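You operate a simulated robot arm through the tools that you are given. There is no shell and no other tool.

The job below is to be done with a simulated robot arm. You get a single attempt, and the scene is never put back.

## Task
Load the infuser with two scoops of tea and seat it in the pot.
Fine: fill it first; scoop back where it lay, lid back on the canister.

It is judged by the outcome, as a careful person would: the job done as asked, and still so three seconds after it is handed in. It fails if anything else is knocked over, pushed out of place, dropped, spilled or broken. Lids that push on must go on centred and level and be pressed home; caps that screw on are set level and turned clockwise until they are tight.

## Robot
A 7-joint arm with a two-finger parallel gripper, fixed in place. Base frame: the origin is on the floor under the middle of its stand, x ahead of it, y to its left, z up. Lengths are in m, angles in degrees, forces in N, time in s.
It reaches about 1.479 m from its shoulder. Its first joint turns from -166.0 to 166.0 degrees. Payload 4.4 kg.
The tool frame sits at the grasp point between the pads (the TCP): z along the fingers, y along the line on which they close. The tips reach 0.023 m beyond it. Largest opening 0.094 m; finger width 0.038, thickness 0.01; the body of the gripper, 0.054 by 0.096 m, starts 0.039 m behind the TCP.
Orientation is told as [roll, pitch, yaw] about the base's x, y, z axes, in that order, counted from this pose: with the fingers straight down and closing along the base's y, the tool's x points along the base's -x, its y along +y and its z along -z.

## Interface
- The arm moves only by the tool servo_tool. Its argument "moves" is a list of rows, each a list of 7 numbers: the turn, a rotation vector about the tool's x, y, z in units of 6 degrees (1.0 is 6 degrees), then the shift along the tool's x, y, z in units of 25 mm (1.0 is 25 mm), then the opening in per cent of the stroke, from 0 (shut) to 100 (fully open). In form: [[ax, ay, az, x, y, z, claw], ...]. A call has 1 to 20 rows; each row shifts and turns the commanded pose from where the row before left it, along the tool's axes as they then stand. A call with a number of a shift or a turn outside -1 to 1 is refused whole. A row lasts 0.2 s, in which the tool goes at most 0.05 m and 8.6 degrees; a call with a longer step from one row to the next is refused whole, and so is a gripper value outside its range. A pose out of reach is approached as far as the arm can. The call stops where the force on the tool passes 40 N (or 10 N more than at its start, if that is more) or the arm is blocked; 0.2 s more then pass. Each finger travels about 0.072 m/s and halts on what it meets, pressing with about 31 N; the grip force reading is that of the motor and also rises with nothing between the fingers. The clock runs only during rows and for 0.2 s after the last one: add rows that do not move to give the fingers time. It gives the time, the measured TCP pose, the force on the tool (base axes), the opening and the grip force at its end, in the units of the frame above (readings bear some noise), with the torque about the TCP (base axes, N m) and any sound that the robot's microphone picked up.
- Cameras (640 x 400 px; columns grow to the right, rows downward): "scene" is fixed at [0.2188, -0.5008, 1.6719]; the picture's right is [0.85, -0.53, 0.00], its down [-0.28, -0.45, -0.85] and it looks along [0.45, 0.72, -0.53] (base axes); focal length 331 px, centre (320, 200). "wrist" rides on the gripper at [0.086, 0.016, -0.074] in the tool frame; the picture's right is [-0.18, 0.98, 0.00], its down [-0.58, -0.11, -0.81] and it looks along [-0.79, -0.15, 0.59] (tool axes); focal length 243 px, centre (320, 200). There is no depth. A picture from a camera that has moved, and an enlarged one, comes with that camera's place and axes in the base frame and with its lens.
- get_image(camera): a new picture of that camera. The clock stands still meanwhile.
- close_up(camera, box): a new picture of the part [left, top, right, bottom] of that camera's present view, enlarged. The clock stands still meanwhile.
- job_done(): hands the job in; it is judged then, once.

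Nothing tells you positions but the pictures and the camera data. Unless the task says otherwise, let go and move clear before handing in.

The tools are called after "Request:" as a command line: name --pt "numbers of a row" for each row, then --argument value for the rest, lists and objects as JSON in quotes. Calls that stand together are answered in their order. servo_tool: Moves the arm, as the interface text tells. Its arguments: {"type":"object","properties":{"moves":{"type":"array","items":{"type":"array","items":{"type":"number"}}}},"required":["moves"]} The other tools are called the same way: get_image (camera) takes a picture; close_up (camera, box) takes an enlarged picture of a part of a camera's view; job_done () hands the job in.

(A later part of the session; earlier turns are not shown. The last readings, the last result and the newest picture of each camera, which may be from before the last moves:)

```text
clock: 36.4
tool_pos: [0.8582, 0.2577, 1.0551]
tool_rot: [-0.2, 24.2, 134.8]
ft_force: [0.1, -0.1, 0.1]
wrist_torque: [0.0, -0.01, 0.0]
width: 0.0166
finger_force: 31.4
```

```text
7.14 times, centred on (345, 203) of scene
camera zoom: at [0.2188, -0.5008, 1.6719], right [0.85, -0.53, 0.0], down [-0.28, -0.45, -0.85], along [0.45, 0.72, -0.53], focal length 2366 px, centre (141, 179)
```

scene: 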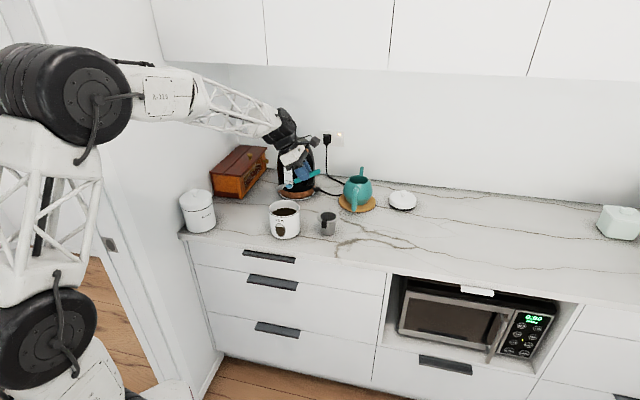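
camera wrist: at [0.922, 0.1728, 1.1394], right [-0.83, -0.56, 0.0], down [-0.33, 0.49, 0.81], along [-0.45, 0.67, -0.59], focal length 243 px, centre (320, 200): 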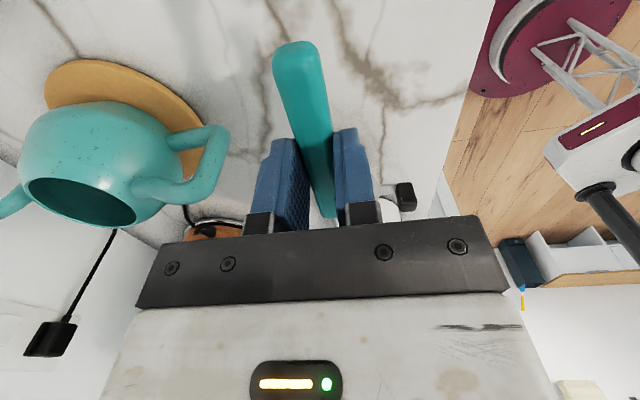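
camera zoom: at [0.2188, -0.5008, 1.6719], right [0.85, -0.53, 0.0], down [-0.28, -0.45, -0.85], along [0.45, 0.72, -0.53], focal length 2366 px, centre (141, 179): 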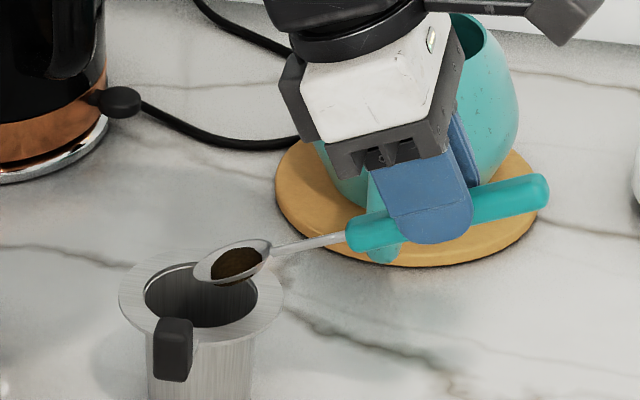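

Request:
servo_tool --pt "0 1 0 -0.0924 0 -0.565 0" --pt "0 1 0 -0.0924 0 -0.565 0" --pt "0 1 0 -0.0924 0 -0.565 0" --pt "0 1 0 -0.0924 0 -0.565 0" --pt "0 1 0 -0.0924 0 -0.565 0" --pt "0 1 0 -0.0924 0 -0.565 0" --pt "0 0 0 0 0 0 0"

Request:
close_up --camera "scene" --box '[290, 165, 380, 235]'

```text
clock: 38.0
tool_pos: [0.8152, 0.3027, 1.1106]
tool_rot: [-0.1, 60.1, 134.9]
ft_force: [0.5, 0.0, -0.5]
wrist_torque: [-0.01, -0.02, 0.03]
width: 0.0171
finger_force: 30.7
```

```text
5.71 times, centred on (335, 200) of scene
camera zoom: at [0.2188, -0.5008, 1.6719], right [0.85, -0.53, 0.0], down [-0.28, -0.45, -0.85], along [0.45, 0.72, -0.53], focal length 1893 px, centre (234, 200)
```

zoom: 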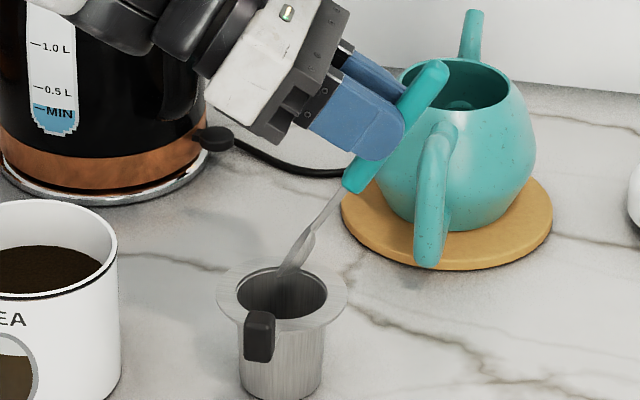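

Request:
servo_tool --pt "0 1 0 -0.0924 0 -0.565 0" --pt "0 1 0 -0.0924 0 -0.565 0" --pt "0 1 0 -0.0924 0 -0.565 0" --pt "0 1 0 -0.0924 0 -0.565 0" --pt "0 1 0 -0.0924 0 -0.565 0" --pt "0 0 0 0 0 0 0" --pt "0 0 0 0 0 0 0"

Request:
close_up --camera "scene" --box '[290, 165, 380, 235]'

Request:
get_image --camera "wrist"

```text
clock: 39.6
tool_pos: [0.766, 0.3538, 1.1215]
tool_rot: [-131.4, 89.9, 3.7]
ft_force: [0.7, -0.6, 0.0]
wrist_torque: [0.03, 0.01, 0.0]
width: 0.0168
finger_force: 31.5
```

```text
5.71 times, centred on (335, 200) of scene
camera zoom: at [0.2188, -0.5008, 1.6719], right [0.85, -0.53, 0.0], down [-0.28, -0.45, -0.85], along [0.45, 0.72, -0.53], focal length 1893 px, centre (234, 200)
```

zoom: 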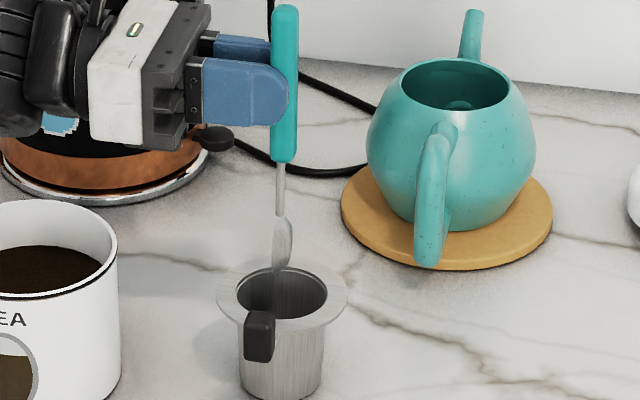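

```text
taken
camera wrist: at [0.701, 0.3953, 1.2089], right [-0.7, -0.69, -0.18], down [-0.49, 0.65, -0.58], along [0.52, -0.31, -0.79], focal length 243 px, centre (320, 200)
```

wrist: 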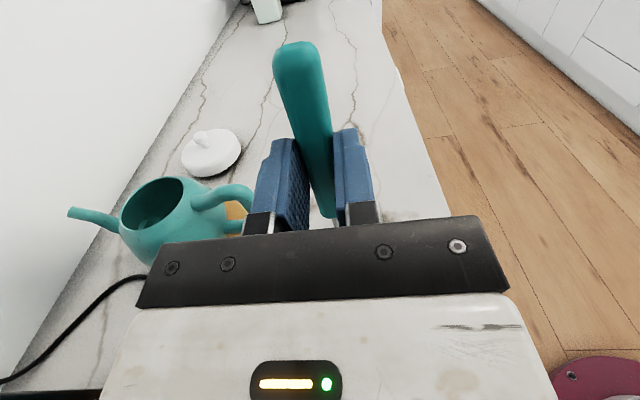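

Request:
close_up --camera "scene" --box '[318, 195, 348, 219]'

Request:
close_up --camera "scene" --box '[270, 190, 350, 246]'

```text
16.00 times, centred on (333, 207) of scene
camera zoom: at [0.2188, -0.5008, 1.6719], right [0.85, -0.53, 0.0], down [-0.28, -0.45, -0.85], along [0.45, 0.72, -0.53], focal length 5301 px, centre (112, 88)
```

zoom: 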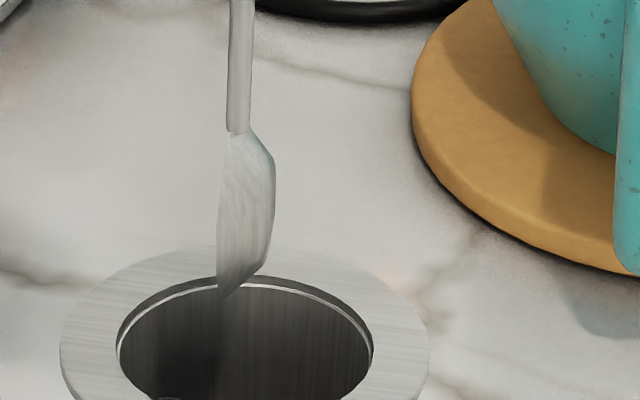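

```text
7.14 times, centred on (310, 218) of scene
camera zoom: at [0.2188, -0.5008, 1.6719], right [0.85, -0.53, 0.0], down [-0.28, -0.45, -0.85], along [0.45, 0.72, -0.53], focal length 2366 px, centre (391, 71)
```

zoom: 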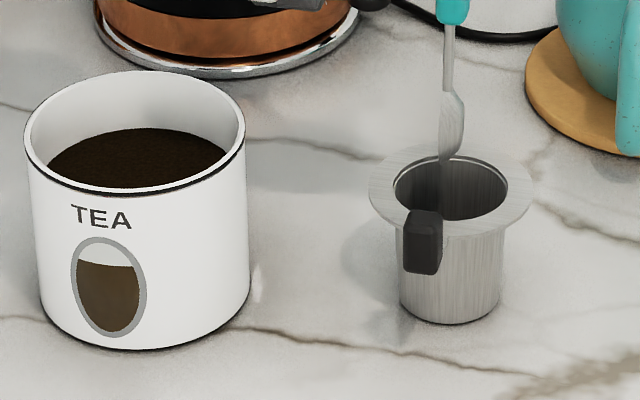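

The bowl looks empty and the counter is clean. I'll lift, tilt back to 30° and use the wrist camera to look down into the infuser.

Request:
servo_tool --pt "0 0 0 1 0 0 0" --pt "0 0 0 1 0 0 0" --pt "0 -1 0 0 0 0 0" --pt "0 -1 0 0 0 0 0" --pt "0 -1 0 0 0 0 0" --pt "0 -1 0 0 0 0 0" --pt "0 -1 0 0 0 0 0" --pt "0 -1 0 0 0 0 0" --pt "0 -1 0 0 0 0 0" --pt "0 -1 0 0 0 0 0" --pt "0 -1 0 0 0 0 0" --pt "0 -1 0 0 0 0 0" --pt "0 0 0 -0.555 -0.7 -0.067 0" --pt "0 0 0 -0.555 -0.7 -0.067 0" --pt "0 0 0 0 0 0 0"

Request:
get_image --camera "wrist"

Request:
close_up --camera "scene" --box '[240, 120, 380, 240]'

```text
clock: 42.8
tool_pos: [0.7703, 0.3959, 1.1593]
tool_rot: [0.0, 30.0, 134.9]
ft_force: [0.4, 0.4, 0.2]
wrist_torque: [-0.02, -0.01, 0.02]
width: 0.0165
finger_force: 31.0
```

```text
taken
camera wrist: at [0.7843, 0.3584, 1.2673], right [-0.81, -0.58, -0.09], down [-0.56, 0.72, 0.41], along [-0.17, 0.38, -0.91], focal length 243 px, centre (320, 200)
```

wrist: 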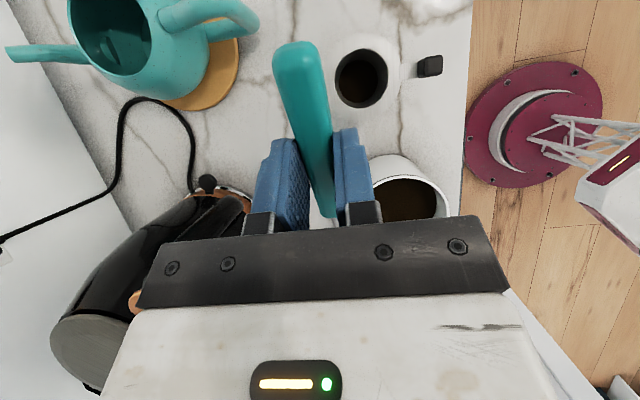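

```text
3.33 times, centred on (310, 180) of scene
camera zoom: at [0.2188, -0.5008, 1.6719], right [0.85, -0.53, 0.0], down [-0.28, -0.45, -0.85], along [0.45, 0.72, -0.53], focal length 1104 px, centre (353, 267)
```

zoom: 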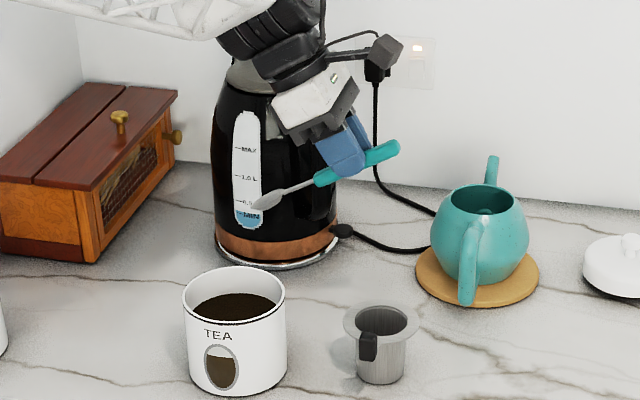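

Request:
close_up --camera "wrist" --box '[310, 20, 470, 130]'

Request:
close_up --camera "scene" --box '[305, 170, 345, 200]'

```text
3.64 times, centred on (390, 75) of wrist
camera zoom: at [0.7843, 0.3584, 1.2673], right [-0.81, -0.58, -0.09], down [-0.56, 0.72, 0.41], along [-0.17, 0.38, -0.91], focal length 882 px, centre (66, 654)
```

zoom: 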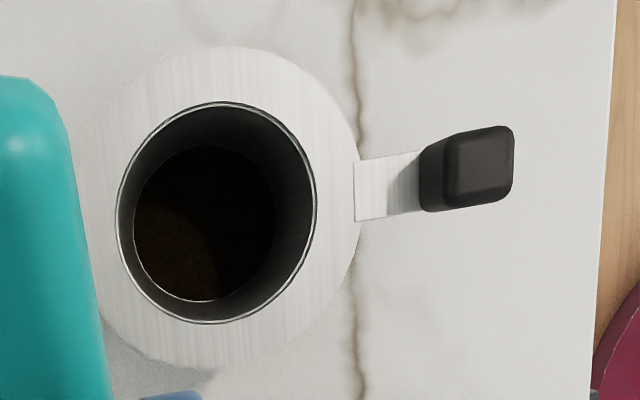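

```text
13.33 times, centred on (325, 185) of scene
camera zoom: at [0.2188, -0.5008, 1.6719], right [0.85, -0.53, 0.0], down [-0.28, -0.45, -0.85], along [0.45, 0.72, -0.53], focal length 4418 px, centre (253, 400)
```

zoom: 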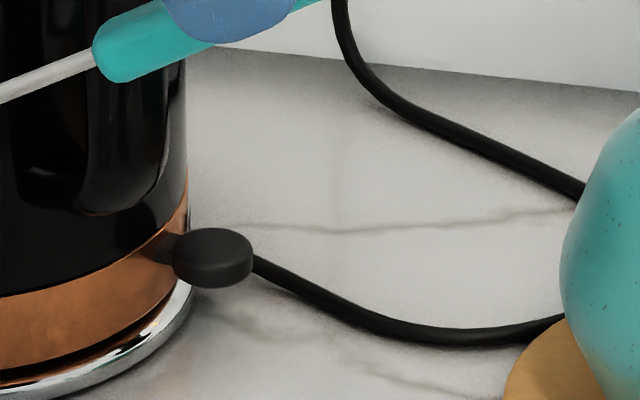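

The infuser now holds the first scoop of tea at its bottom and nothing was spilled. I'll repeat the same scooping motion for the second scoop.

Request:
servo_tool --pt "0 0 0 -0.393 0.893 -0.227 0" --pt "0 0 0 -0.393 0.893 -0.227 0" --pt "0 0 0 -0.393 0.893 -0.227 0" --pt "0 1 0 0 0 0 0" --pt "0 1 0 0 0 0 0" --pt "0 1 0 0 0 0 0" --pt "0 1 0 0 0 0 0" --pt "0 1 0 0 0 0 0" --pt "0 0 0 -0.315 0 -0.546 0" --pt "0 0 0 -0.315 0 -0.546 0" --pt "0 0 0 0 0 0 0"

Request:
close_up --camera "scene" --box '[240, 140, 340, 240]'

```text
clock: 45.2
tool_pos: [0.6775, 0.3954, 1.1599]
tool_rot: [-0.1, 60.0, 134.8]
ft_force: [0.0, 0.4, 0.3]
wrist_torque: [0.01, 0.01, 0.0]
width: 0.0166
finger_force: 31.2
```

```text
4.00 times, centred on (290, 190) of scene
camera zoom: at [0.2188, -0.5008, 1.6719], right [0.85, -0.53, 0.0], down [-0.28, -0.45, -0.85], along [0.45, 0.72, -0.53], focal length 1325 px, centre (440, 240)
```

zoom: 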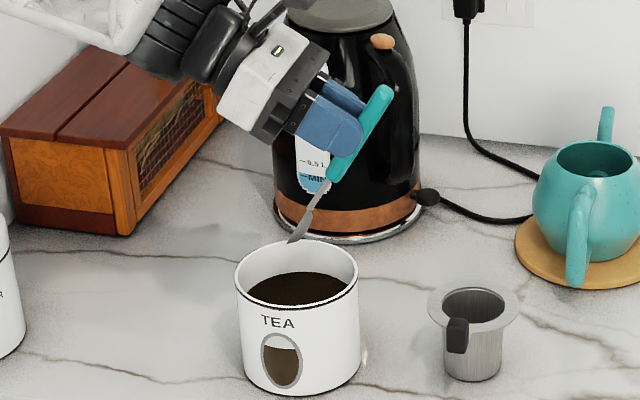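

The pose matches the first scoop. I'll plunge, sweep, lift and level.

Request:
servo_tool --pt "0 0 0 -0.728 0 0.42 0" --pt "0 0 0 -0.728 0 0.42 0" --pt "0 0 0 -0.728 0 0.42 0" --pt "0 0 0 -0.606 0 0.35 0" --pt "0 0 0 -0.606 0 0.35 0" --pt "0 0 0 0 0 0 0" --pt "0 -1 0 -0.212 0 0.21 0" --pt "0 -1 0 -0.177 0 0.192 0" --pt "0 -1 0 -0.061 0 0.195 0" --pt "0 0 0 0 0 0 0"

Request:
servo_tool --pt "0 -0.667 0 0.263 0 -0.119 0" --pt "0 -0.833 0 0.281 0 0.082 0" --pt "0 -1 0 0.257 0 0.148 0" --pt "0 -1 0 0.219 0 0.125 0" --pt "0 -1 0 0.181 0 0.108 0" --pt "0 -1 0 0.144 0 0.096 0" --pt "0 -1 0 0.108 0 0.005 0" --pt "0 -0.5 0 0.059 0 -0.357 0" --pt "0 0 0 0 0 0 0"

Request:
close_up --camera "scene" --box '[255, 170, 335, 220]'

```text
clock: 47.4
tool_pos: [0.6823, 0.3903, 1.0424]
tool_rot: [0.0, 41.9, 134.9]
ft_force: [-0.4, 2.4, 3.0]
wrist_torque: [0.06, 0.06, -0.04]
width: 0.017
finger_force: 31.1
```

```text
clock: 49.4
tool_pos: [0.7098, 0.366, 1.0598]
tool_rot: [0.0, 0.0, 135.0]
ft_force: [0.4, 0.7, 0.1]
wrist_torque: [-0.02, 0.0, -0.02]
width: 0.017
finger_force: 31.4
```

```text
8.00 times, centred on (295, 195) of scene
camera zoom: at [0.2188, -0.5008, 1.6719], right [0.85, -0.53, 0.0], down [-0.28, -0.45, -0.85], along [0.45, 0.72, -0.53], focal length 2650 px, centre (520, 240)
```

zoom: 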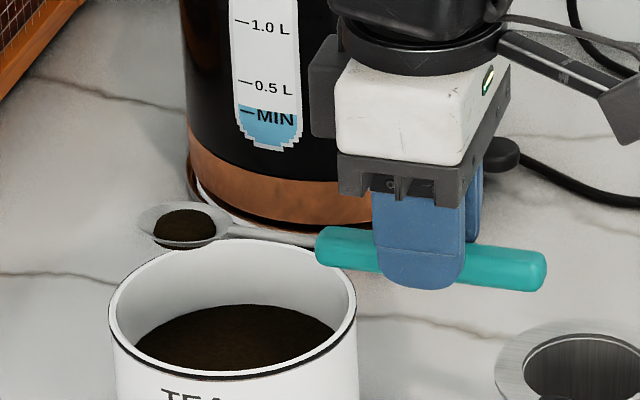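

The second scoop is loaded and the canister hasn't moved. I'll take a fresh pose reading before carrying it.

Request:
servo_tool --pt "0 0 0 0 0 0 0"

Request:
servo_tool --pt "0 0 0 0 0 0 0"

```text
clock: 49.8
tool_pos: [0.7101, 0.3647, 1.0607]
tool_rot: [0.0, 0.0, 134.9]
ft_force: [0.5, 0.0, -0.7]
wrist_torque: [-0.01, 0.0, 0.03]
width: 0.0168
finger_force: 30.9
```

```text
clock: 50.2
tool_pos: [0.7099, 0.3641, 1.0586]
tool_rot: [0.0, 0.1, 135.1]
ft_force: [0.0, 0.1, 0.3]
wrist_torque: [0.01, -0.02, 0.01]
width: 0.0167
finger_force: 31.2
```

Request:
servo_tool --pt "0 0 0 0.3 -0.048 -0.2 0" --pt "0 0 0 0.6 -0.097 0 0" --pt "0 0 0 0.7 -0.113 0 0" --pt "0 0 0 0.7 -0.113 0 0" --pt "0 0 0 0.7 -0.113 0 0" --pt "0 0 0 0.7 -0.113 0 0" --pt "0 0 0 0.7 -0.113 0 0" --pt "0 0 0 0.7 -0.113 0 0" --pt "0 0 0 0.7 -0.113 0 0" --pt "0 0 0 0.7 -0.113 0 0" --pt "0 0 0 0.7 -0.113 0 0" --pt "0 0 0 0.6 -0.07 0 0" --pt "0 0 0 0.17 0 0 0" --pt "0 0 0 0 0 0 0"

Request:
servo_tool --pt "0 0 0 0 0 0 0"

Request:
close_up --camera "scene" --box '[290, 170, 390, 240]'

```text
clock: 53.2
tool_pos: [0.8713, 0.2456, 1.0652]
tool_rot: [0.0, 0.0, 135.0]
ft_force: [0.1, 0.8, -0.1]
wrist_torque: [-0.02, 0.01, 0.0]
width: 0.0169
finger_force: 30.7
```

```text
clock: 53.6
tool_pos: [0.8704, 0.2467, 1.0665]
tool_rot: [0.0, 0.0, 135.0]
ft_force: [-0.8, 0.3, -0.5]
wrist_torque: [-0.02, -0.01, 0.0]
width: 0.0167
finger_force: 31.5
```

```text
5.71 times, centred on (340, 205) of scene
camera zoom: at [0.2188, -0.5008, 1.6719], right [0.85, -0.53, 0.0], down [-0.28, -0.45, -0.85], along [0.45, 0.72, -0.53], focal length 1893 px, centre (206, 171)
```

zoom: 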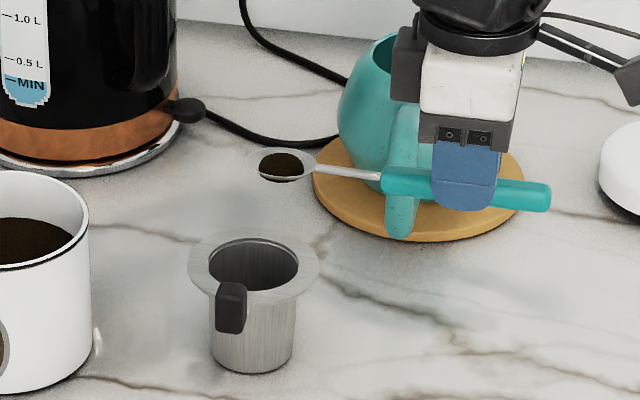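

Request:
servo_tool --pt "0 0 0 0.12 0 0.5 0" --pt "0 0 0 0 0 0.7 0" --pt "0 0 0 0 0 0.7 0" --pt "0 0 0 0 0 0.5 0" --pt "0 0 0 0 0 0.2 0" --pt "0 0 0 0 0 0 0"

Request:
close_up --camera "scene" --box '[305, 185, 385, 241]'

```text
clock: 55.0
tool_pos: [0.8728, 0.2432, 1.0002]
tool_rot: [0.0, 0.0, 135.0]
ft_force: [0.6, -1.0, 0.7]
wrist_torque: [-0.01, 0.0, -0.01]
width: 0.017
finger_force: 30.9
```

```text
7.14 times, centred on (345, 213) of scene
camera zoom: at [0.2188, -0.5008, 1.6719], right [0.85, -0.53, 0.0], down [-0.28, -0.45, -0.85], along [0.45, 0.72, -0.53], focal length 2366 px, centre (141, 107)
```

zoom: 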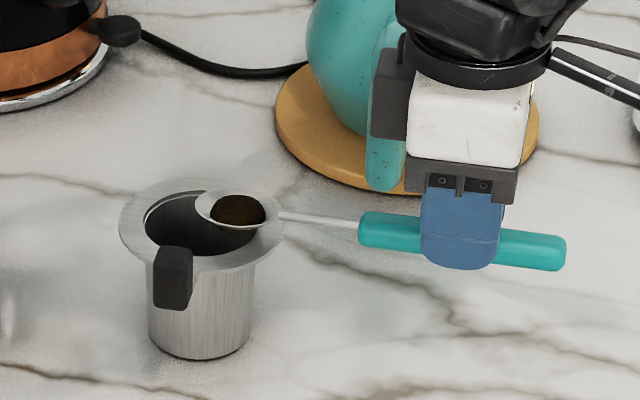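

Request:
servo_tool --pt "0 1 0 -0.0924 -0.02 -0.565 0" --pt "0 1 0 -0.0924 -0.02 -0.565 0" --pt "0 1 0 -0.0924 -0.02 -0.565 0" --pt "0 1 0 -0.0924 -0.02 -0.565 0" --pt "0 1 0 -0.0924 0 -0.565 0" --pt "0 1 0 -0.0924 0 -0.565 0" --pt "0 1 0 -0.0924 0 -0.565 0" --pt "0 1 0 -0.0924 0 -0.565 0" --pt "0 1 0 -0.0924 0 -0.565 0" --pt "0 1 0 -0.0924 0 -0.565 0" --pt "0 1 0 -0.0924 0 -0.565 0" --pt "0 1 0 -0.0924 0 -0.565 0" --pt "0 1 0 -0.0924 0 -0.565 0" --pt "0 1 0 -0.0924 0 -0.565 0" --pt "0 1 0 -0.0924 0 -0.565 0" --pt "0 0 0 0 0 0 0" --pt "0 0 0 0 0 0 0" --pt "0 0 0 0 0 0 0"

Request:
close_up --camera "scene" --box '[290, 165, 380, 235]'

```text
clock: 58.8
tool_pos: [0.7659, 0.3486, 1.1222]
tool_rot: [-121.5, 89.8, 13.4]
ft_force: [0.0, -0.3, -0.7]
wrist_torque: [0.0, 0.03, 0.02]
width: 0.0168
finger_force: 31.1
```

```text
5.71 times, centred on (335, 200) of scene
camera zoom: at [0.2188, -0.5008, 1.6719], right [0.85, -0.53, 0.0], down [-0.28, -0.45, -0.85], along [0.45, 0.72, -0.53], focal length 1893 px, centre (234, 200)
```

zoom: 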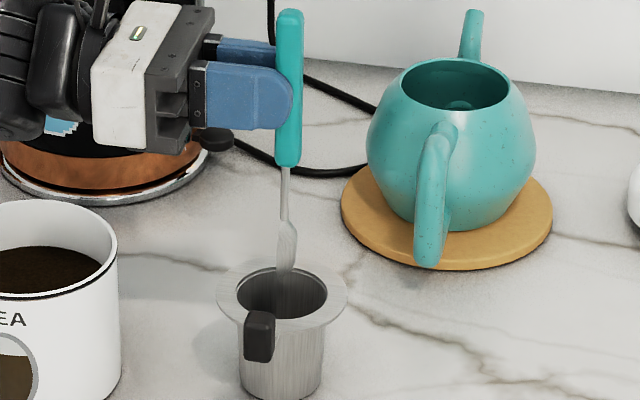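

The bowl has been emptied over the infuser. I'll lift and look inside the same way as before.

Request:
servo_tool --pt "0 0 0 1 0 0 0" --pt "0 0 0 1 0 0 0" --pt "0 -1 0 0 0 0 0" --pt "0 -1 0 0 0 0 0" --pt "0 -1 0 0 0 0 0" --pt "0 -1 0 0 0 0 0" --pt "0 -1 0 0 0 0 0" --pt "0 -1 0 0 0 0 0" --pt "0 -1 0 0 0 0 0" --pt "0 -1 0 0 0 0 0" --pt "0 -1 0 0 0 0 0" --pt "0 -1 0 0 0 0 0" --pt "0 0 0 -0.555 -0.7 -0.067 0" --pt "0 0 0 -0.555 -0.7 -0.067 0" --pt "0 0 0 0 0 0 0"

Request:
close_up --camera "wrist" --box '[310, 20, 470, 130]'

Request:
close_up --camera "scene" --box '[240, 120, 380, 240]'

```text
clock: 62.0
tool_pos: [0.7755, 0.393, 1.1604]
tool_rot: [-0.1, 30.0, 134.9]
ft_force: [-0.7, -1.0, 0.1]
wrist_torque: [-0.02, 0.0, 0.0]
width: 0.0166
finger_force: 31.1
```

```text
3.64 times, centred on (390, 75) of wrist
camera zoom: at [0.789, 0.3554, 1.2684], right [-0.81, -0.58, -0.09], down [-0.56, 0.72, 0.41], along [-0.17, 0.38, -0.91], focal length 882 px, centre (66, 654)
```

zoom: 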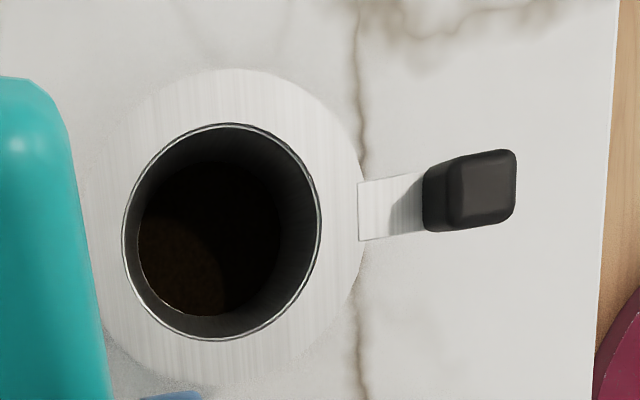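

```text
3.33 times, centred on (310, 180) of scene
camera zoom: at [0.2188, -0.5008, 1.6719], right [0.85, -0.53, 0.0], down [-0.28, -0.45, -0.85], along [0.45, 0.72, -0.53], focal length 1104 px, centre (353, 267)
```

zoom: 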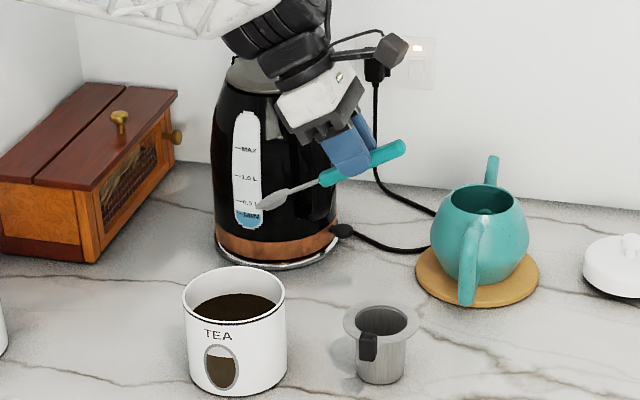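

Request:
close_up --camera "scene" --box '[285, 155, 335, 190]'

Request:
close_up --camera "scene" --box '[310, 190, 430, 262]'

```text
11.43 times, centred on (310, 172) of scene
camera zoom: at [0.2188, -0.5008, 1.6719], right [0.85, -0.53, 0.0], down [-0.28, -0.45, -0.85], along [0.45, 0.72, -0.53], focal length 3786 px, centre (434, 514)
```

zoom: 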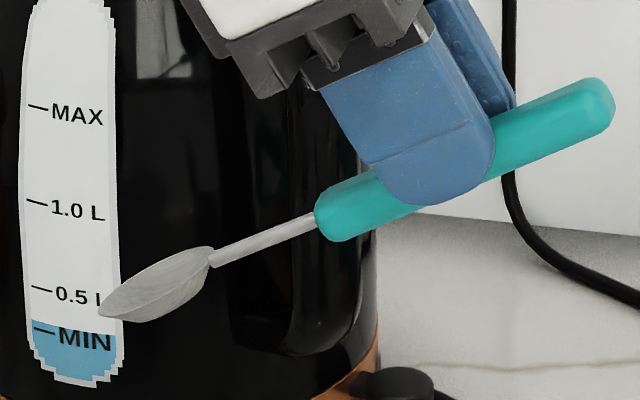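

```text
5.33 times, centred on (370, 226) of scene
camera zoom: at [0.2188, -0.5008, 1.6719], right [0.85, -0.53, 0.0], down [-0.28, -0.45, -0.85], along [0.45, 0.72, -0.53], focal length 1767 px, centre (53, 61)
```

zoom: 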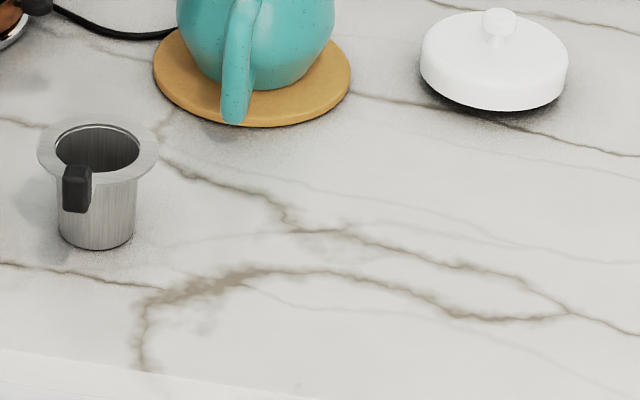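

Both scoops are in the infuser, the spoon is empty and the counter is clean. Next I'll level the scoop and take it back to where it lay, TCP (0.8985, 0.147) at 135°.

Request:
servo_tool --pt "0 -1 0 0 0 0 0" --pt "0 -1 0 0 0 0 0" --pt "0 -1 0 0 0 0 0" --pt "0 -1 0 0 0 0 0" --pt "0 -1 0 0 0 0 0" --pt "0 0 0 0.949 0.316 0 0" --pt "0 0 0 0.949 0.316 0 0" --pt "0 0 0 0.949 0.316 0 0" --pt "0 0 0 0.949 0.316 0 0" --pt "0 0 0 0.949 0.316 0 0" --pt "0 0 0 0.949 0.316 0 0" --pt "0 0 0 0.949 0.316 0 0" --pt "0 0 0 0.949 0.316 0 0" --pt "0 0 0 0.949 0.316 0 0" --pt "0 0 0 0.949 0.316 0 0" --pt "0 0 0 0.949 0.316 0 0" --pt "0 0 0 0 0 0 0"

Request:
servo_tool --pt "0 0 0 0 0 0 0"

Request:
servo_tool --pt "0 0 0 0 0 0 0"

Request:
get_image --camera "scene"

```text
clock: 65.6
tool_pos: [0.8952, 0.1508, 1.1603]
tool_rot: [0.1, 0.0, 135.1]
ft_force: [-0.2, -0.1, -0.4]
wrist_torque: [-0.02, 0.02, -0.02]
width: 0.0166
finger_force: 31.2
```

```text
clock: 66.0
tool_pos: [0.8961, 0.1513, 1.1602]
tool_rot: [0.0, 0.0, 134.9]
ft_force: [0.1, -0.4, -0.8]
wrist_torque: [0.0, -0.03, -0.01]
width: 0.0168
finger_force: 30.8
```

```text
clock: 66.4
tool_pos: [0.8961, 0.1516, 1.1603]
tool_rot: [0.0, 0.1, 135.0]
ft_force: [0.1, -0.7, 0.1]
wrist_torque: [-0.01, -0.01, -0.01]
width: 0.0165
finger_force: 30.7
```

```text
taken
```

scene: 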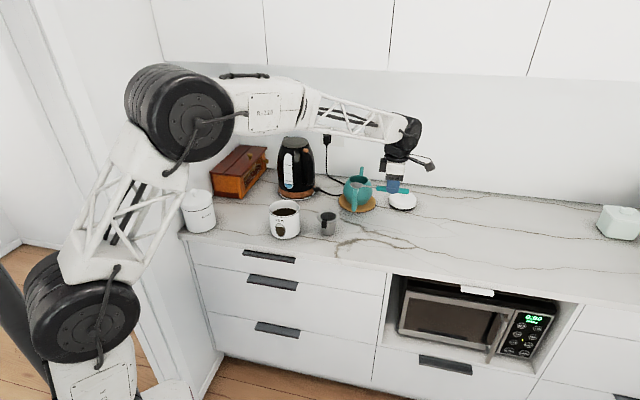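

Request:
servo_tool --pt "0 0 0 0.215 0.034 1 0" --pt "0 0 0 0 0 1 0" --pt "0 0 0 0 0 1 0" --pt "0 0 0 0 0 1 0" --pt "0 0 0 0 0 1 0" --pt "0 0 0 0 0 1 0" --pt "0 0 0 0 0 1 0" --pt "0 0 0 0 0 1 0" --pt "0 0 0 0 0 0.6 0" --pt "0 0 0 0 0 0.3 0" --pt "0 0 0 0 0 0 0" --pt "0 0 0 0 0 0 0"

Request:
servo_tool --pt "0 0 0 0 0 0 0"

Request:
close_up --camera "scene" --box '[340, 200, 440, 262]'

```text
clock: 69.0
tool_pos: [0.8998, 0.146, 0.9385]
tool_rot: [0.0, 0.0, 135.0]
ft_force: [-0.8, -0.2, -0.8]
wrist_torque: [-0.02, 0.0, 0.0]
width: 0.0166
finger_force: 30.7
```

```text
clock: 69.4
tool_pos: [0.901, 0.1457, 0.9381]
tool_rot: [0.0, 0.0, 135.0]
ft_force: [0.0, -0.2, -0.1]
wrist_torque: [-0.03, 0.0, -0.01]
width: 0.0168
finger_force: 30.5
```

```text
6.40 times, centred on (390, 231) of scene
camera zoom: at [0.2188, -0.5008, 1.6719], right [0.85, -0.53, 0.0], down [-0.28, -0.45, -0.85], along [0.45, 0.72, -0.53], focal length 2120 px, centre (-128, 2)
```

zoom: 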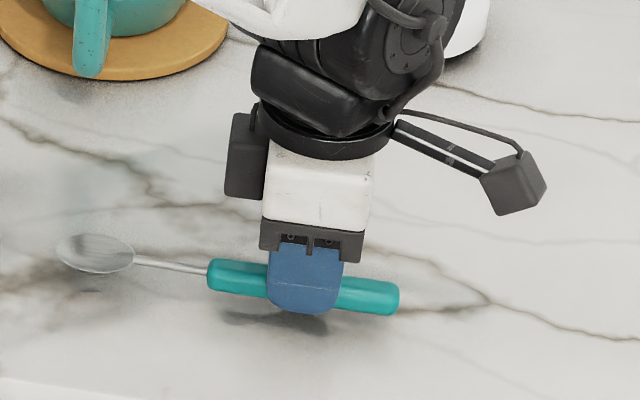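

Request:
servo_tool --pt "0 0 0 -0.08 -0.08 0.3 0" --pt "0 0 0 0 0 0 0"

Request:
servo_tool --pt "0 0 0 0 0 0.1 0" --pt "0 0 0 0 0 0.06 0" --pt "0 0 0 0 0 0 0"

Request:
close_up --camera "scene" --box '[340, 200, 440, 262]'

```text
clock: 70.0
tool_pos: [0.901, 0.1481, 0.9303]
tool_rot: [-0.1, 0.0, 134.9]
ft_force: [-0.1, 0.2, -1.0]
wrist_torque: [-0.04, 0.0, 0.01]
width: 0.0169
finger_force: 30.9
```

```text
clock: 70.8
tool_pos: [0.9013, 0.1458, 0.9278]
tool_rot: [-0.1, 0.1, 135.0]
ft_force: [-0.7, 0.7, 1.3]
wrist_torque: [0.08, 0.12, -0.05]
width: 0.0168
finger_force: 31.0
```

```text
6.40 times, centred on (390, 231) of scene
camera zoom: at [0.2188, -0.5008, 1.6719], right [0.85, -0.53, 0.0], down [-0.28, -0.45, -0.85], along [0.45, 0.72, -0.53], focal length 2120 px, centre (-128, 2)
```

zoom: 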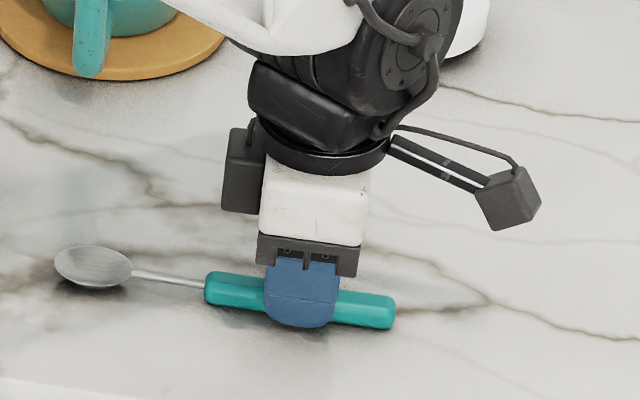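

The scoop overlays its original picture within about 1.5 mm and is just starting to touch. I'll lower the last 2 mm gently.

Request:
servo_tool --pt "0 0 0 -0.04 0 0.05 0" --pt "0 0 0 0 0 0 0"

Request:
servo_tool --pt "0 0 0 0 0 0.04 0" --pt "0 0 0 0 0 0 0"

Request:
close_up --camera "scene" --box '[345, 225, 415, 262]'

```text
clock: 71.4
tool_pos: [0.8996, 0.1466, 0.9262]
tool_rot: [-0.1, 0.0, 135.0]
ft_force: [2.9, -2.0, 11.6]
wrist_torque: [0.13, 0.13, -0.03]
width: 0.0169
finger_force: 30.7
```

```text
clock: 72.0
tool_pos: [0.8995, 0.1485, 0.9249]
tool_rot: [-0.1, 0.1, 135.0]
ft_force: [0.9, -4.3, 21.5]
wrist_torque: [-0.12, 0.02, 0.0]
width: 0.0168
finger_force: 31.3
```

```text
9.14 times, centred on (380, 244) of scene
camera zoom: at [0.2188, -0.5008, 1.6719], right [0.85, -0.53, 0.0], down [-0.28, -0.45, -0.85], along [0.45, 0.72, -0.53], focal length 3029 px, centre (-229, -198)
```

zoom: 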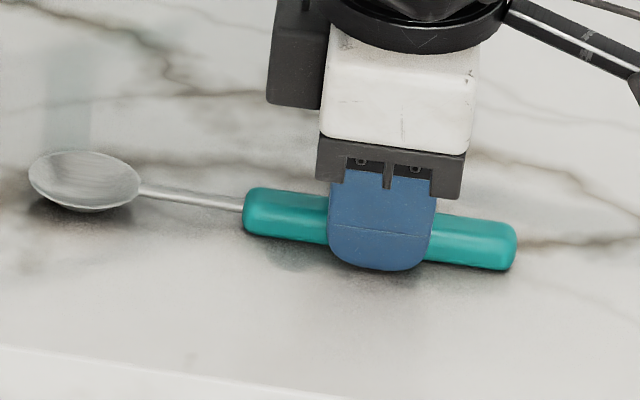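

Request:
servo_tool --pt "0 0 0 0 0 -0.04 0" --pt "0 0 0 0 0 0 0"

Request:
servo_tool --pt "0 0 0 0 0 0 20" --pt "0 0 0 0 0 0 30" --pt "0 0 0 0 0 0 45" --pt "0 0 0 0 0 0 60" --pt "0 0 0 0 0 0 60" --pt "0 0 0 0 0 0 60"

Request:
close_up --camera "scene" --box '[345, 225, 415, 262]'

```text
clock: 72.6
tool_pos: [0.9007, 0.1474, 0.9251]
tool_rot: [0.0, 0.0, 135.0]
ft_force: [4.6, 3.4, 14.5]
wrist_torque: [-0.05, -0.21, 0.02]
width: 0.0168
finger_force: 31.5
```

```text
clock: 74.0
tool_pos: [0.8988, 0.1468, 0.9261]
tool_rot: [0.0, 0.1, 134.9]
ft_force: [0.9, -0.6, -0.6]
wrist_torque: [0.02, -0.02, 0.0]
width: 0.0564
finger_force: 0.0
```

```text
9.14 times, centred on (380, 244) of scene
camera zoom: at [0.2188, -0.5008, 1.6719], right [0.85, -0.53, 0.0], down [-0.28, -0.45, -0.85], along [0.45, 0.72, -0.53], focal length 3029 px, centre (-229, -198)
```

zoom: 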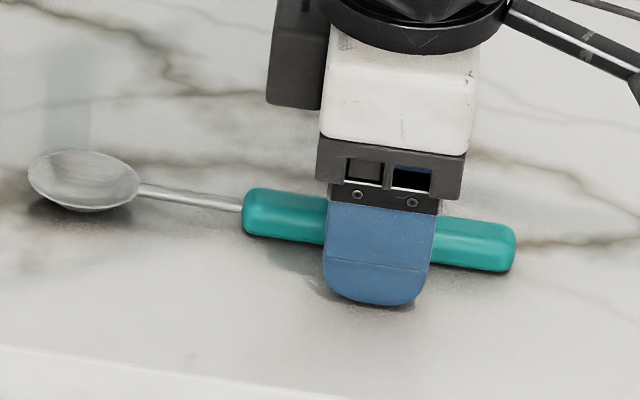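

The scoop is back down and released. I'll rise clear and turn the wrist to 45°, facing the counter, for the infuser.

Request:
servo_tool --pt "0 0 0 0 0 -0.3 60" --pt "0 0 0 0 0 -0.7 60" --pt "0 0 0 0 0 -1 60" --pt "0 0 0 0 0 -1 60" --pt "0 0 0 0 0 -1 60" --pt "0 0 0 0 0 -1 60" --pt "0 0 0 0 0 -1 60" --pt "0 0 0 0 0 -1 60" --pt "0 0 0 0 0 -1 60" --pt "0 0 0 0 0 -1 60" --pt "0 0 0 0 0 -1 60" --pt "0 0 0 0 0 -1 60" --pt "0 0 0 0 0 -1 60" --pt "0 0 0 0 0 0 60"

Request:
servo_tool --pt "0 0 1 0 0 0 60" --pt "0 0 1 0 0 0 60" --pt "0 0 1 0 0 0 60" --pt "0 0 1 0 0 0 60" --pt "0 0 1 0 0 0 60" --pt "0 0 1 0 0 0 60" --pt "0 0 1 0 0 0 60" --pt "0 0 1 0 0 0 60" --pt "0 0 1 0 0 0 60" --pt "0 0 1 0 0 0 60" --pt "0 0 1 0 0 0 60" --pt "0 0 1 0 0 0 60" --pt "0 0 1 0 0 0 60" --pt "0 0 1 0 0 0 60" --pt "0 0 1 0 0 0 60" --pt "0 0 0 0 0 0 60"

Request:
get_image --camera "wrist"

Request:
close_up --camera "scene" --box '[310, 200, 410, 262]'

```text
clock: 77.0
tool_pos: [0.8963, 0.1434, 1.2267]
tool_rot: [0.1, 0.0, 135.1]
ft_force: [-0.2, -0.9, -0.7]
wrist_torque: [-0.01, 0.0, -0.01]
width: 0.0566
finger_force: 0.0
```

```text
clock: 80.4
tool_pos: [0.8993, 0.1479, 1.2256]
tool_rot: [0.0, 0.0, 44.8]
ft_force: [-0.6, 0.9, 1.0]
wrist_torque: [0.01, -0.02, -0.04]
width: 0.0565
finger_force: 0.0
```

```text
taken
camera wrist: at [0.8265, 0.0983, 1.2997], right [-0.56, 0.83, 0.0], down [0.49, 0.33, 0.81], along [0.67, 0.45, -0.59], focal length 243 px, centre (320, 200)
```

wrist: 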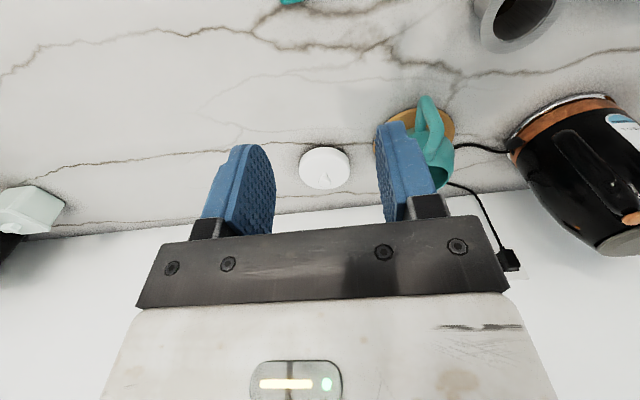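

```text
6.40 times, centred on (360, 231) of scene
camera zoom: at [0.2188, -0.5008, 1.6719], right [0.85, -0.53, 0.0], down [-0.28, -0.45, -0.85], along [0.45, 0.72, -0.53], focal length 2120 px, centre (64, 2)
```

zoom: 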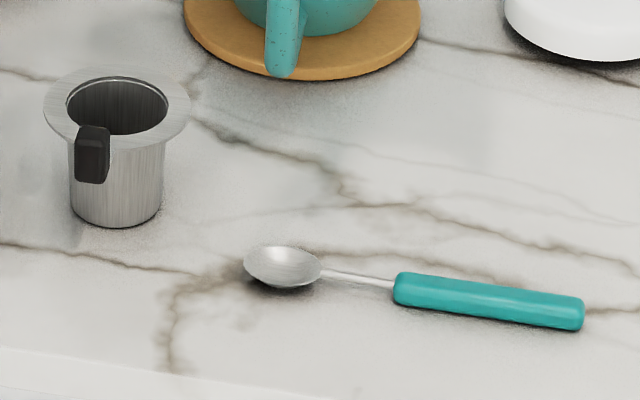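

The scoop lies exactly where it was. Before grasping the infuser I'll get a steep, accurate view of the pot opening.

Request:
servo_tool --pt "0 0 0 -1 0.39 0 60" --pt "0 0 0 -1 0.39 0 60" --pt "0 0 0 -1 0.39 0 60" --pt "0 0 0 -1 0.39 0 60" --pt "0 0 0 -1 0.39 0 60" --pt "0 0 0 -1 0.39 0 60" --pt "0 0 0 -1 0.39 0 60" --pt "0 0 0 -1 0.39 0 60" --pt "0 0 0 -1 0.39 0 60" --pt "0 0 0 -1 0.39 0 60" --pt "0 0 0 0 0 0 60" --pt "0 0 0 0 0 0 60"

Request:
get_image --camera "wrist"

Request:
get_image --camera "scene"

```text
clock: 83.0
tool_pos: [1.0068, 0.3934, 1.2254]
tool_rot: [0.0, 0.0, 45.0]
ft_force: [0.8, -0.1, 0.3]
wrist_torque: [-0.03, 0.0, 0.02]
width: 0.0565
finger_force: 0.1
```

```text
taken
camera wrist: at [0.9327, 0.3443, 1.3008], right [-0.56, 0.83, 0.0], down [0.49, 0.33, 0.81], along [0.67, 0.46, -0.59], focal length 243 px, centre (320, 200)
```

wrist: 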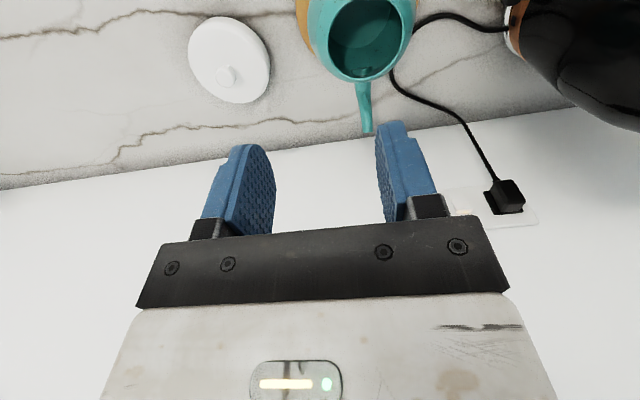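

```text
taken
```

scene: 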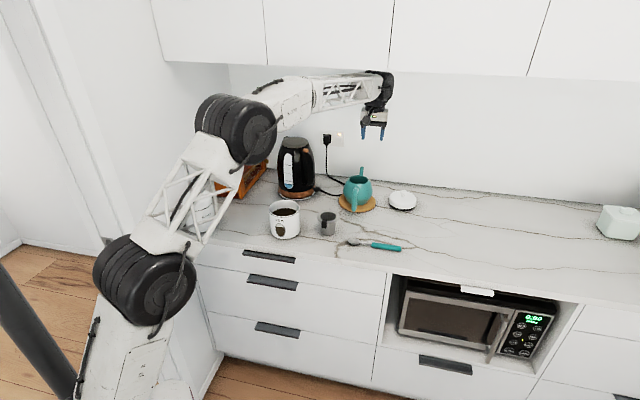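

Request:
close_up --camera "wrist" --box '[270, 0, 450, 112]'

Request:
close_up --camera "wrist" --box '[170, 0, 300, 110]'

Request:
close_up --camera "scene" --box '[335, 160, 425, 216]'

```text
3.56 times, centred on (360, 56) of wrist
camera zoom: at [0.9327, 0.3443, 1.3008], right [-0.56, 0.83, 0.0], down [0.49, 0.33, 0.81], along [0.67, 0.46, -0.59], focal length 863 px, centre (178, 712)
```

zoom: 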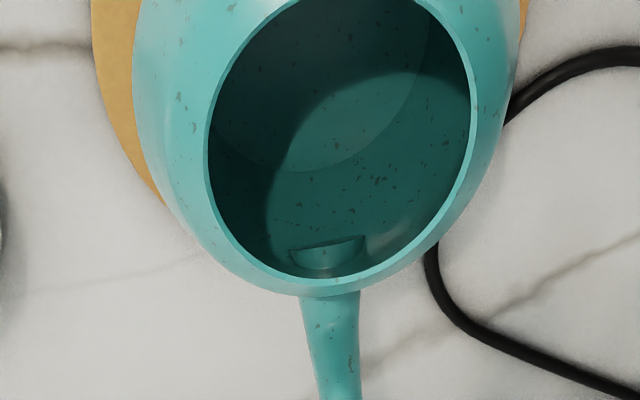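

```text
3.64 times, centred on (235, 55) of wrist
camera zoom: at [0.9327, 0.3443, 1.3008], right [-0.56, 0.83, 0.0], down [0.49, 0.33, 0.81], along [0.67, 0.46, -0.59], focal length 882 px, centre (629, 727)
```

zoom: 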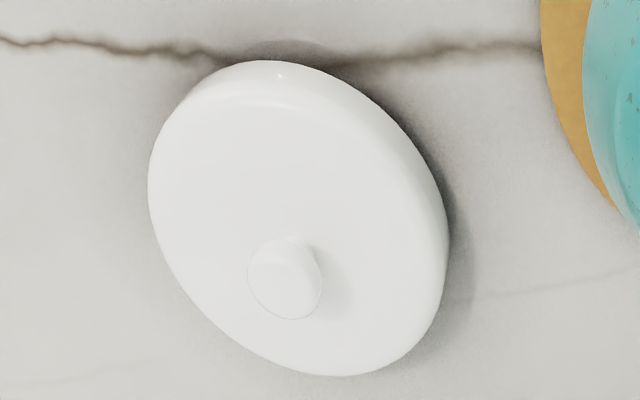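

```text
7.11 times, centred on (380, 188) of scene
camera zoom: at [0.2188, -0.5008, 1.6719], right [0.85, -0.53, 0.0], down [-0.28, -0.45, -0.85], along [0.45, 0.72, -0.53], focal length 2356 px, centre (-107, 285)
```

zoom: 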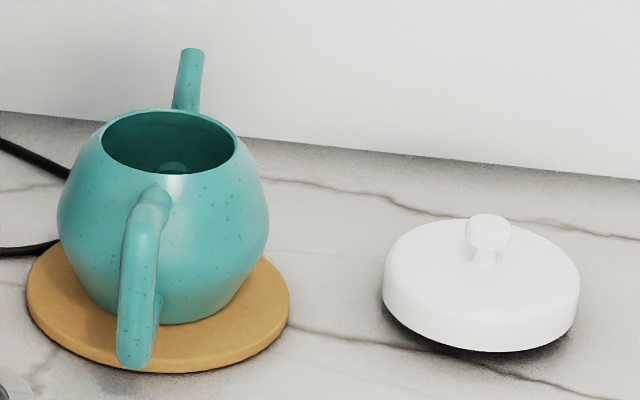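

The pot opening is cut off at the top of the frame. I'll back off 5 cm so it is fully in view.

Request:
servo_tool --pt "0 0 0 1 0 0 60" --pt "0 0 0 1 0 0 60" --pt "0 0 0 0 0 0 60" --pt "0 0 0 0 0 0 60"

Request:
close_up --camera "wrist" --box '[270, 0, 450, 112]'

Request:
close_up --camera "wrist" --box '[170, 20, 320, 140]'

```text
clock: 84.0
tool_pos: [0.9695, 0.358, 1.2268]
tool_rot: [0.1, 0.0, 44.9]
ft_force: [0.7, -0.1, -0.6]
wrist_torque: [0.0, 0.01, 0.01]
width: 0.0564
finger_force: 0.1
```

```text
3.56 times, centred on (360, 56) of wrist
camera zoom: at [0.8973, 0.3083, 1.301], right [-0.56, 0.83, 0.0], down [0.49, 0.33, 0.81], along [0.67, 0.46, -0.59], focal length 863 px, centre (178, 712)
```

zoom: 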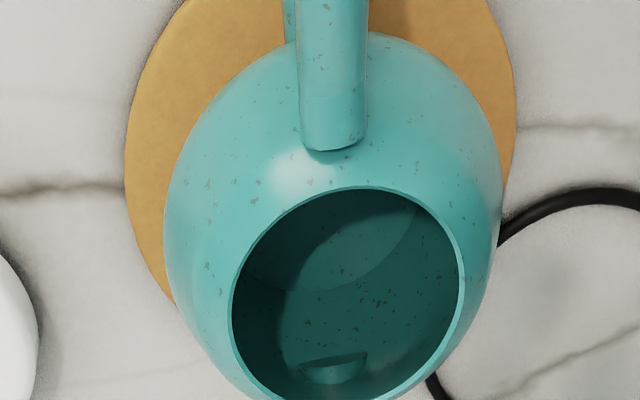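

```text
3.33 times, centred on (245, 80) of wrist
camera zoom: at [0.8973, 0.3083, 1.301], right [-0.56, 0.83, 0.0], down [0.49, 0.33, 0.81], along [0.67, 0.46, -0.59], focal length 809 px, centre (570, 600)
```

zoom: 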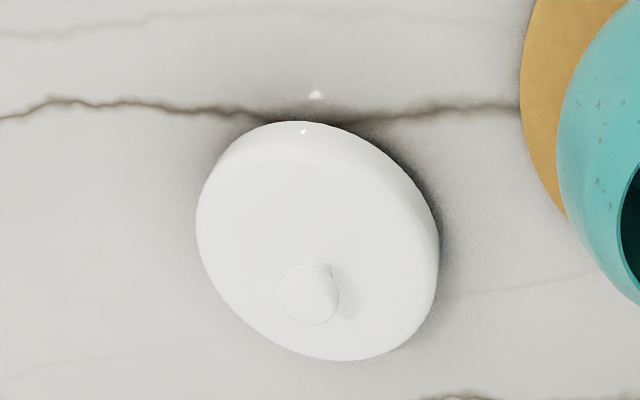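

Request:
close_up --camera "wrist" --box '[310, 40, 420, 130]'

Request:
servo_tool --pt "0 0 0 0 0 0 60"

Request:
close_up --camera "wrist" --box '[310, 40, 420, 130]'

```text
4.44 times, centred on (365, 85) of wrist
camera zoom: at [0.8973, 0.3083, 1.301], right [-0.56, 0.83, 0.0], down [0.49, 0.33, 0.81], along [0.67, 0.46, -0.59], focal length 1078 px, centre (120, 711)
```

zoom: 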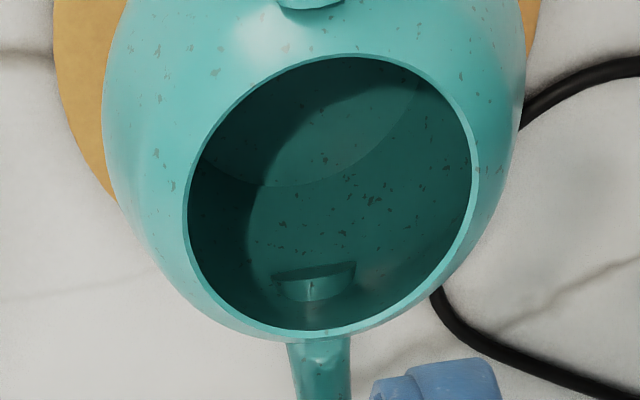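

```text
clock: 84.4
tool_pos: [0.9709, 0.3578, 1.2258]
tool_rot: [0.0, 0.0, 45.0]
ft_force: [-1.1, -0.1, -0.3]
wrist_torque: [0.0, 0.01, 0.0]
width: 0.0563
finger_force: 0.1
```

```text
4.44 times, centred on (365, 85) of wrist
camera zoom: at [0.8973, 0.3083, 1.3011], right [-0.56, 0.83, 0.0], down [0.49, 0.33, 0.81], along [0.67, 0.46, -0.59], focal length 1078 px, centre (120, 711)
```

zoom: 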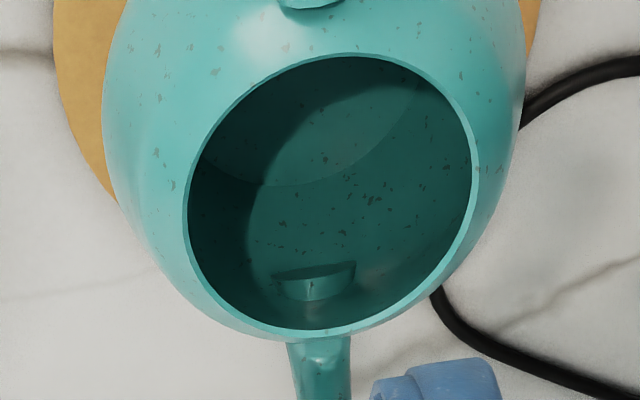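

I now have the pot rim centre at about (0.991, 0.440), z ≈ 1.018, with an outer diameter of about 78 mm. The infuser grip block is near (0.729, 0.289), z 0.973–0.998, so I'll move over that grip.

Request:
servo_tool --pt "0 0 0 0.9756 0.5444 0 60" --pt "0 0 0 0.9756 0.5444 0 60" --pt "0 0 0 0.9756 0.5444 0 60" --pt "0 0 0 0.9756 0.5444 0 60" --pt "0 0 0 0.9756 0.5444 0 60" --pt "0 0 0 0.9756 0.5444 0 60" --pt "0 0 0 0.9756 0.5444 0 60" --pt "0 0 0 0.9756 0.5444 0 60" --pt "0 0 0 0.9756 0.5444 0 60" --pt "0 0 0 0 0 0 60" --pt "0 0 0 0 0 0 60"

Request:
get_image --camera "wrist"

```text
clock: 86.8
tool_pos: [0.7272, 0.2909, 1.2246]
tool_rot: [0.0, 0.1, 45.0]
ft_force: [-0.1, -0.1, 0.3]
wrist_torque: [0.01, 0.01, -0.01]
width: 0.0566
finger_force: 0.1
```

```text
taken
camera wrist: at [0.6543, 0.2401, 1.2995], right [-0.56, 0.83, 0.0], down [0.49, 0.33, 0.81], along [0.67, 0.46, -0.59], focal length 243 px, centre (320, 200)
```

wrist: 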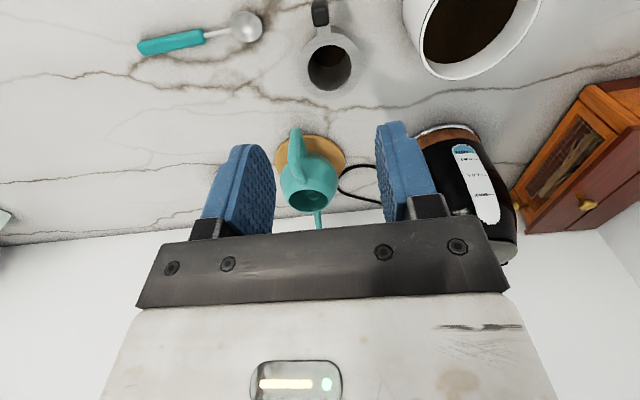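

Request:
close_up --camera "wrist" --box '[280, 0, 380, 100]'

```text
4.00 times, centred on (330, 50) of wrist
camera zoom: at [0.6543, 0.2401, 1.2995], right [-0.56, 0.83, 0.0], down [0.49, 0.33, 0.81], along [0.67, 0.46, -0.59], focal length 970 px, centre (280, 800)
```

zoom: 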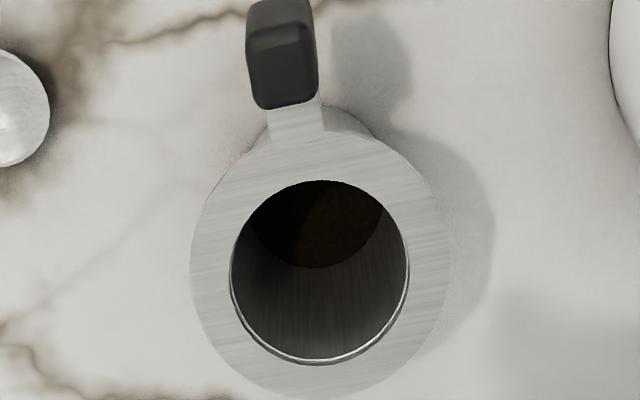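

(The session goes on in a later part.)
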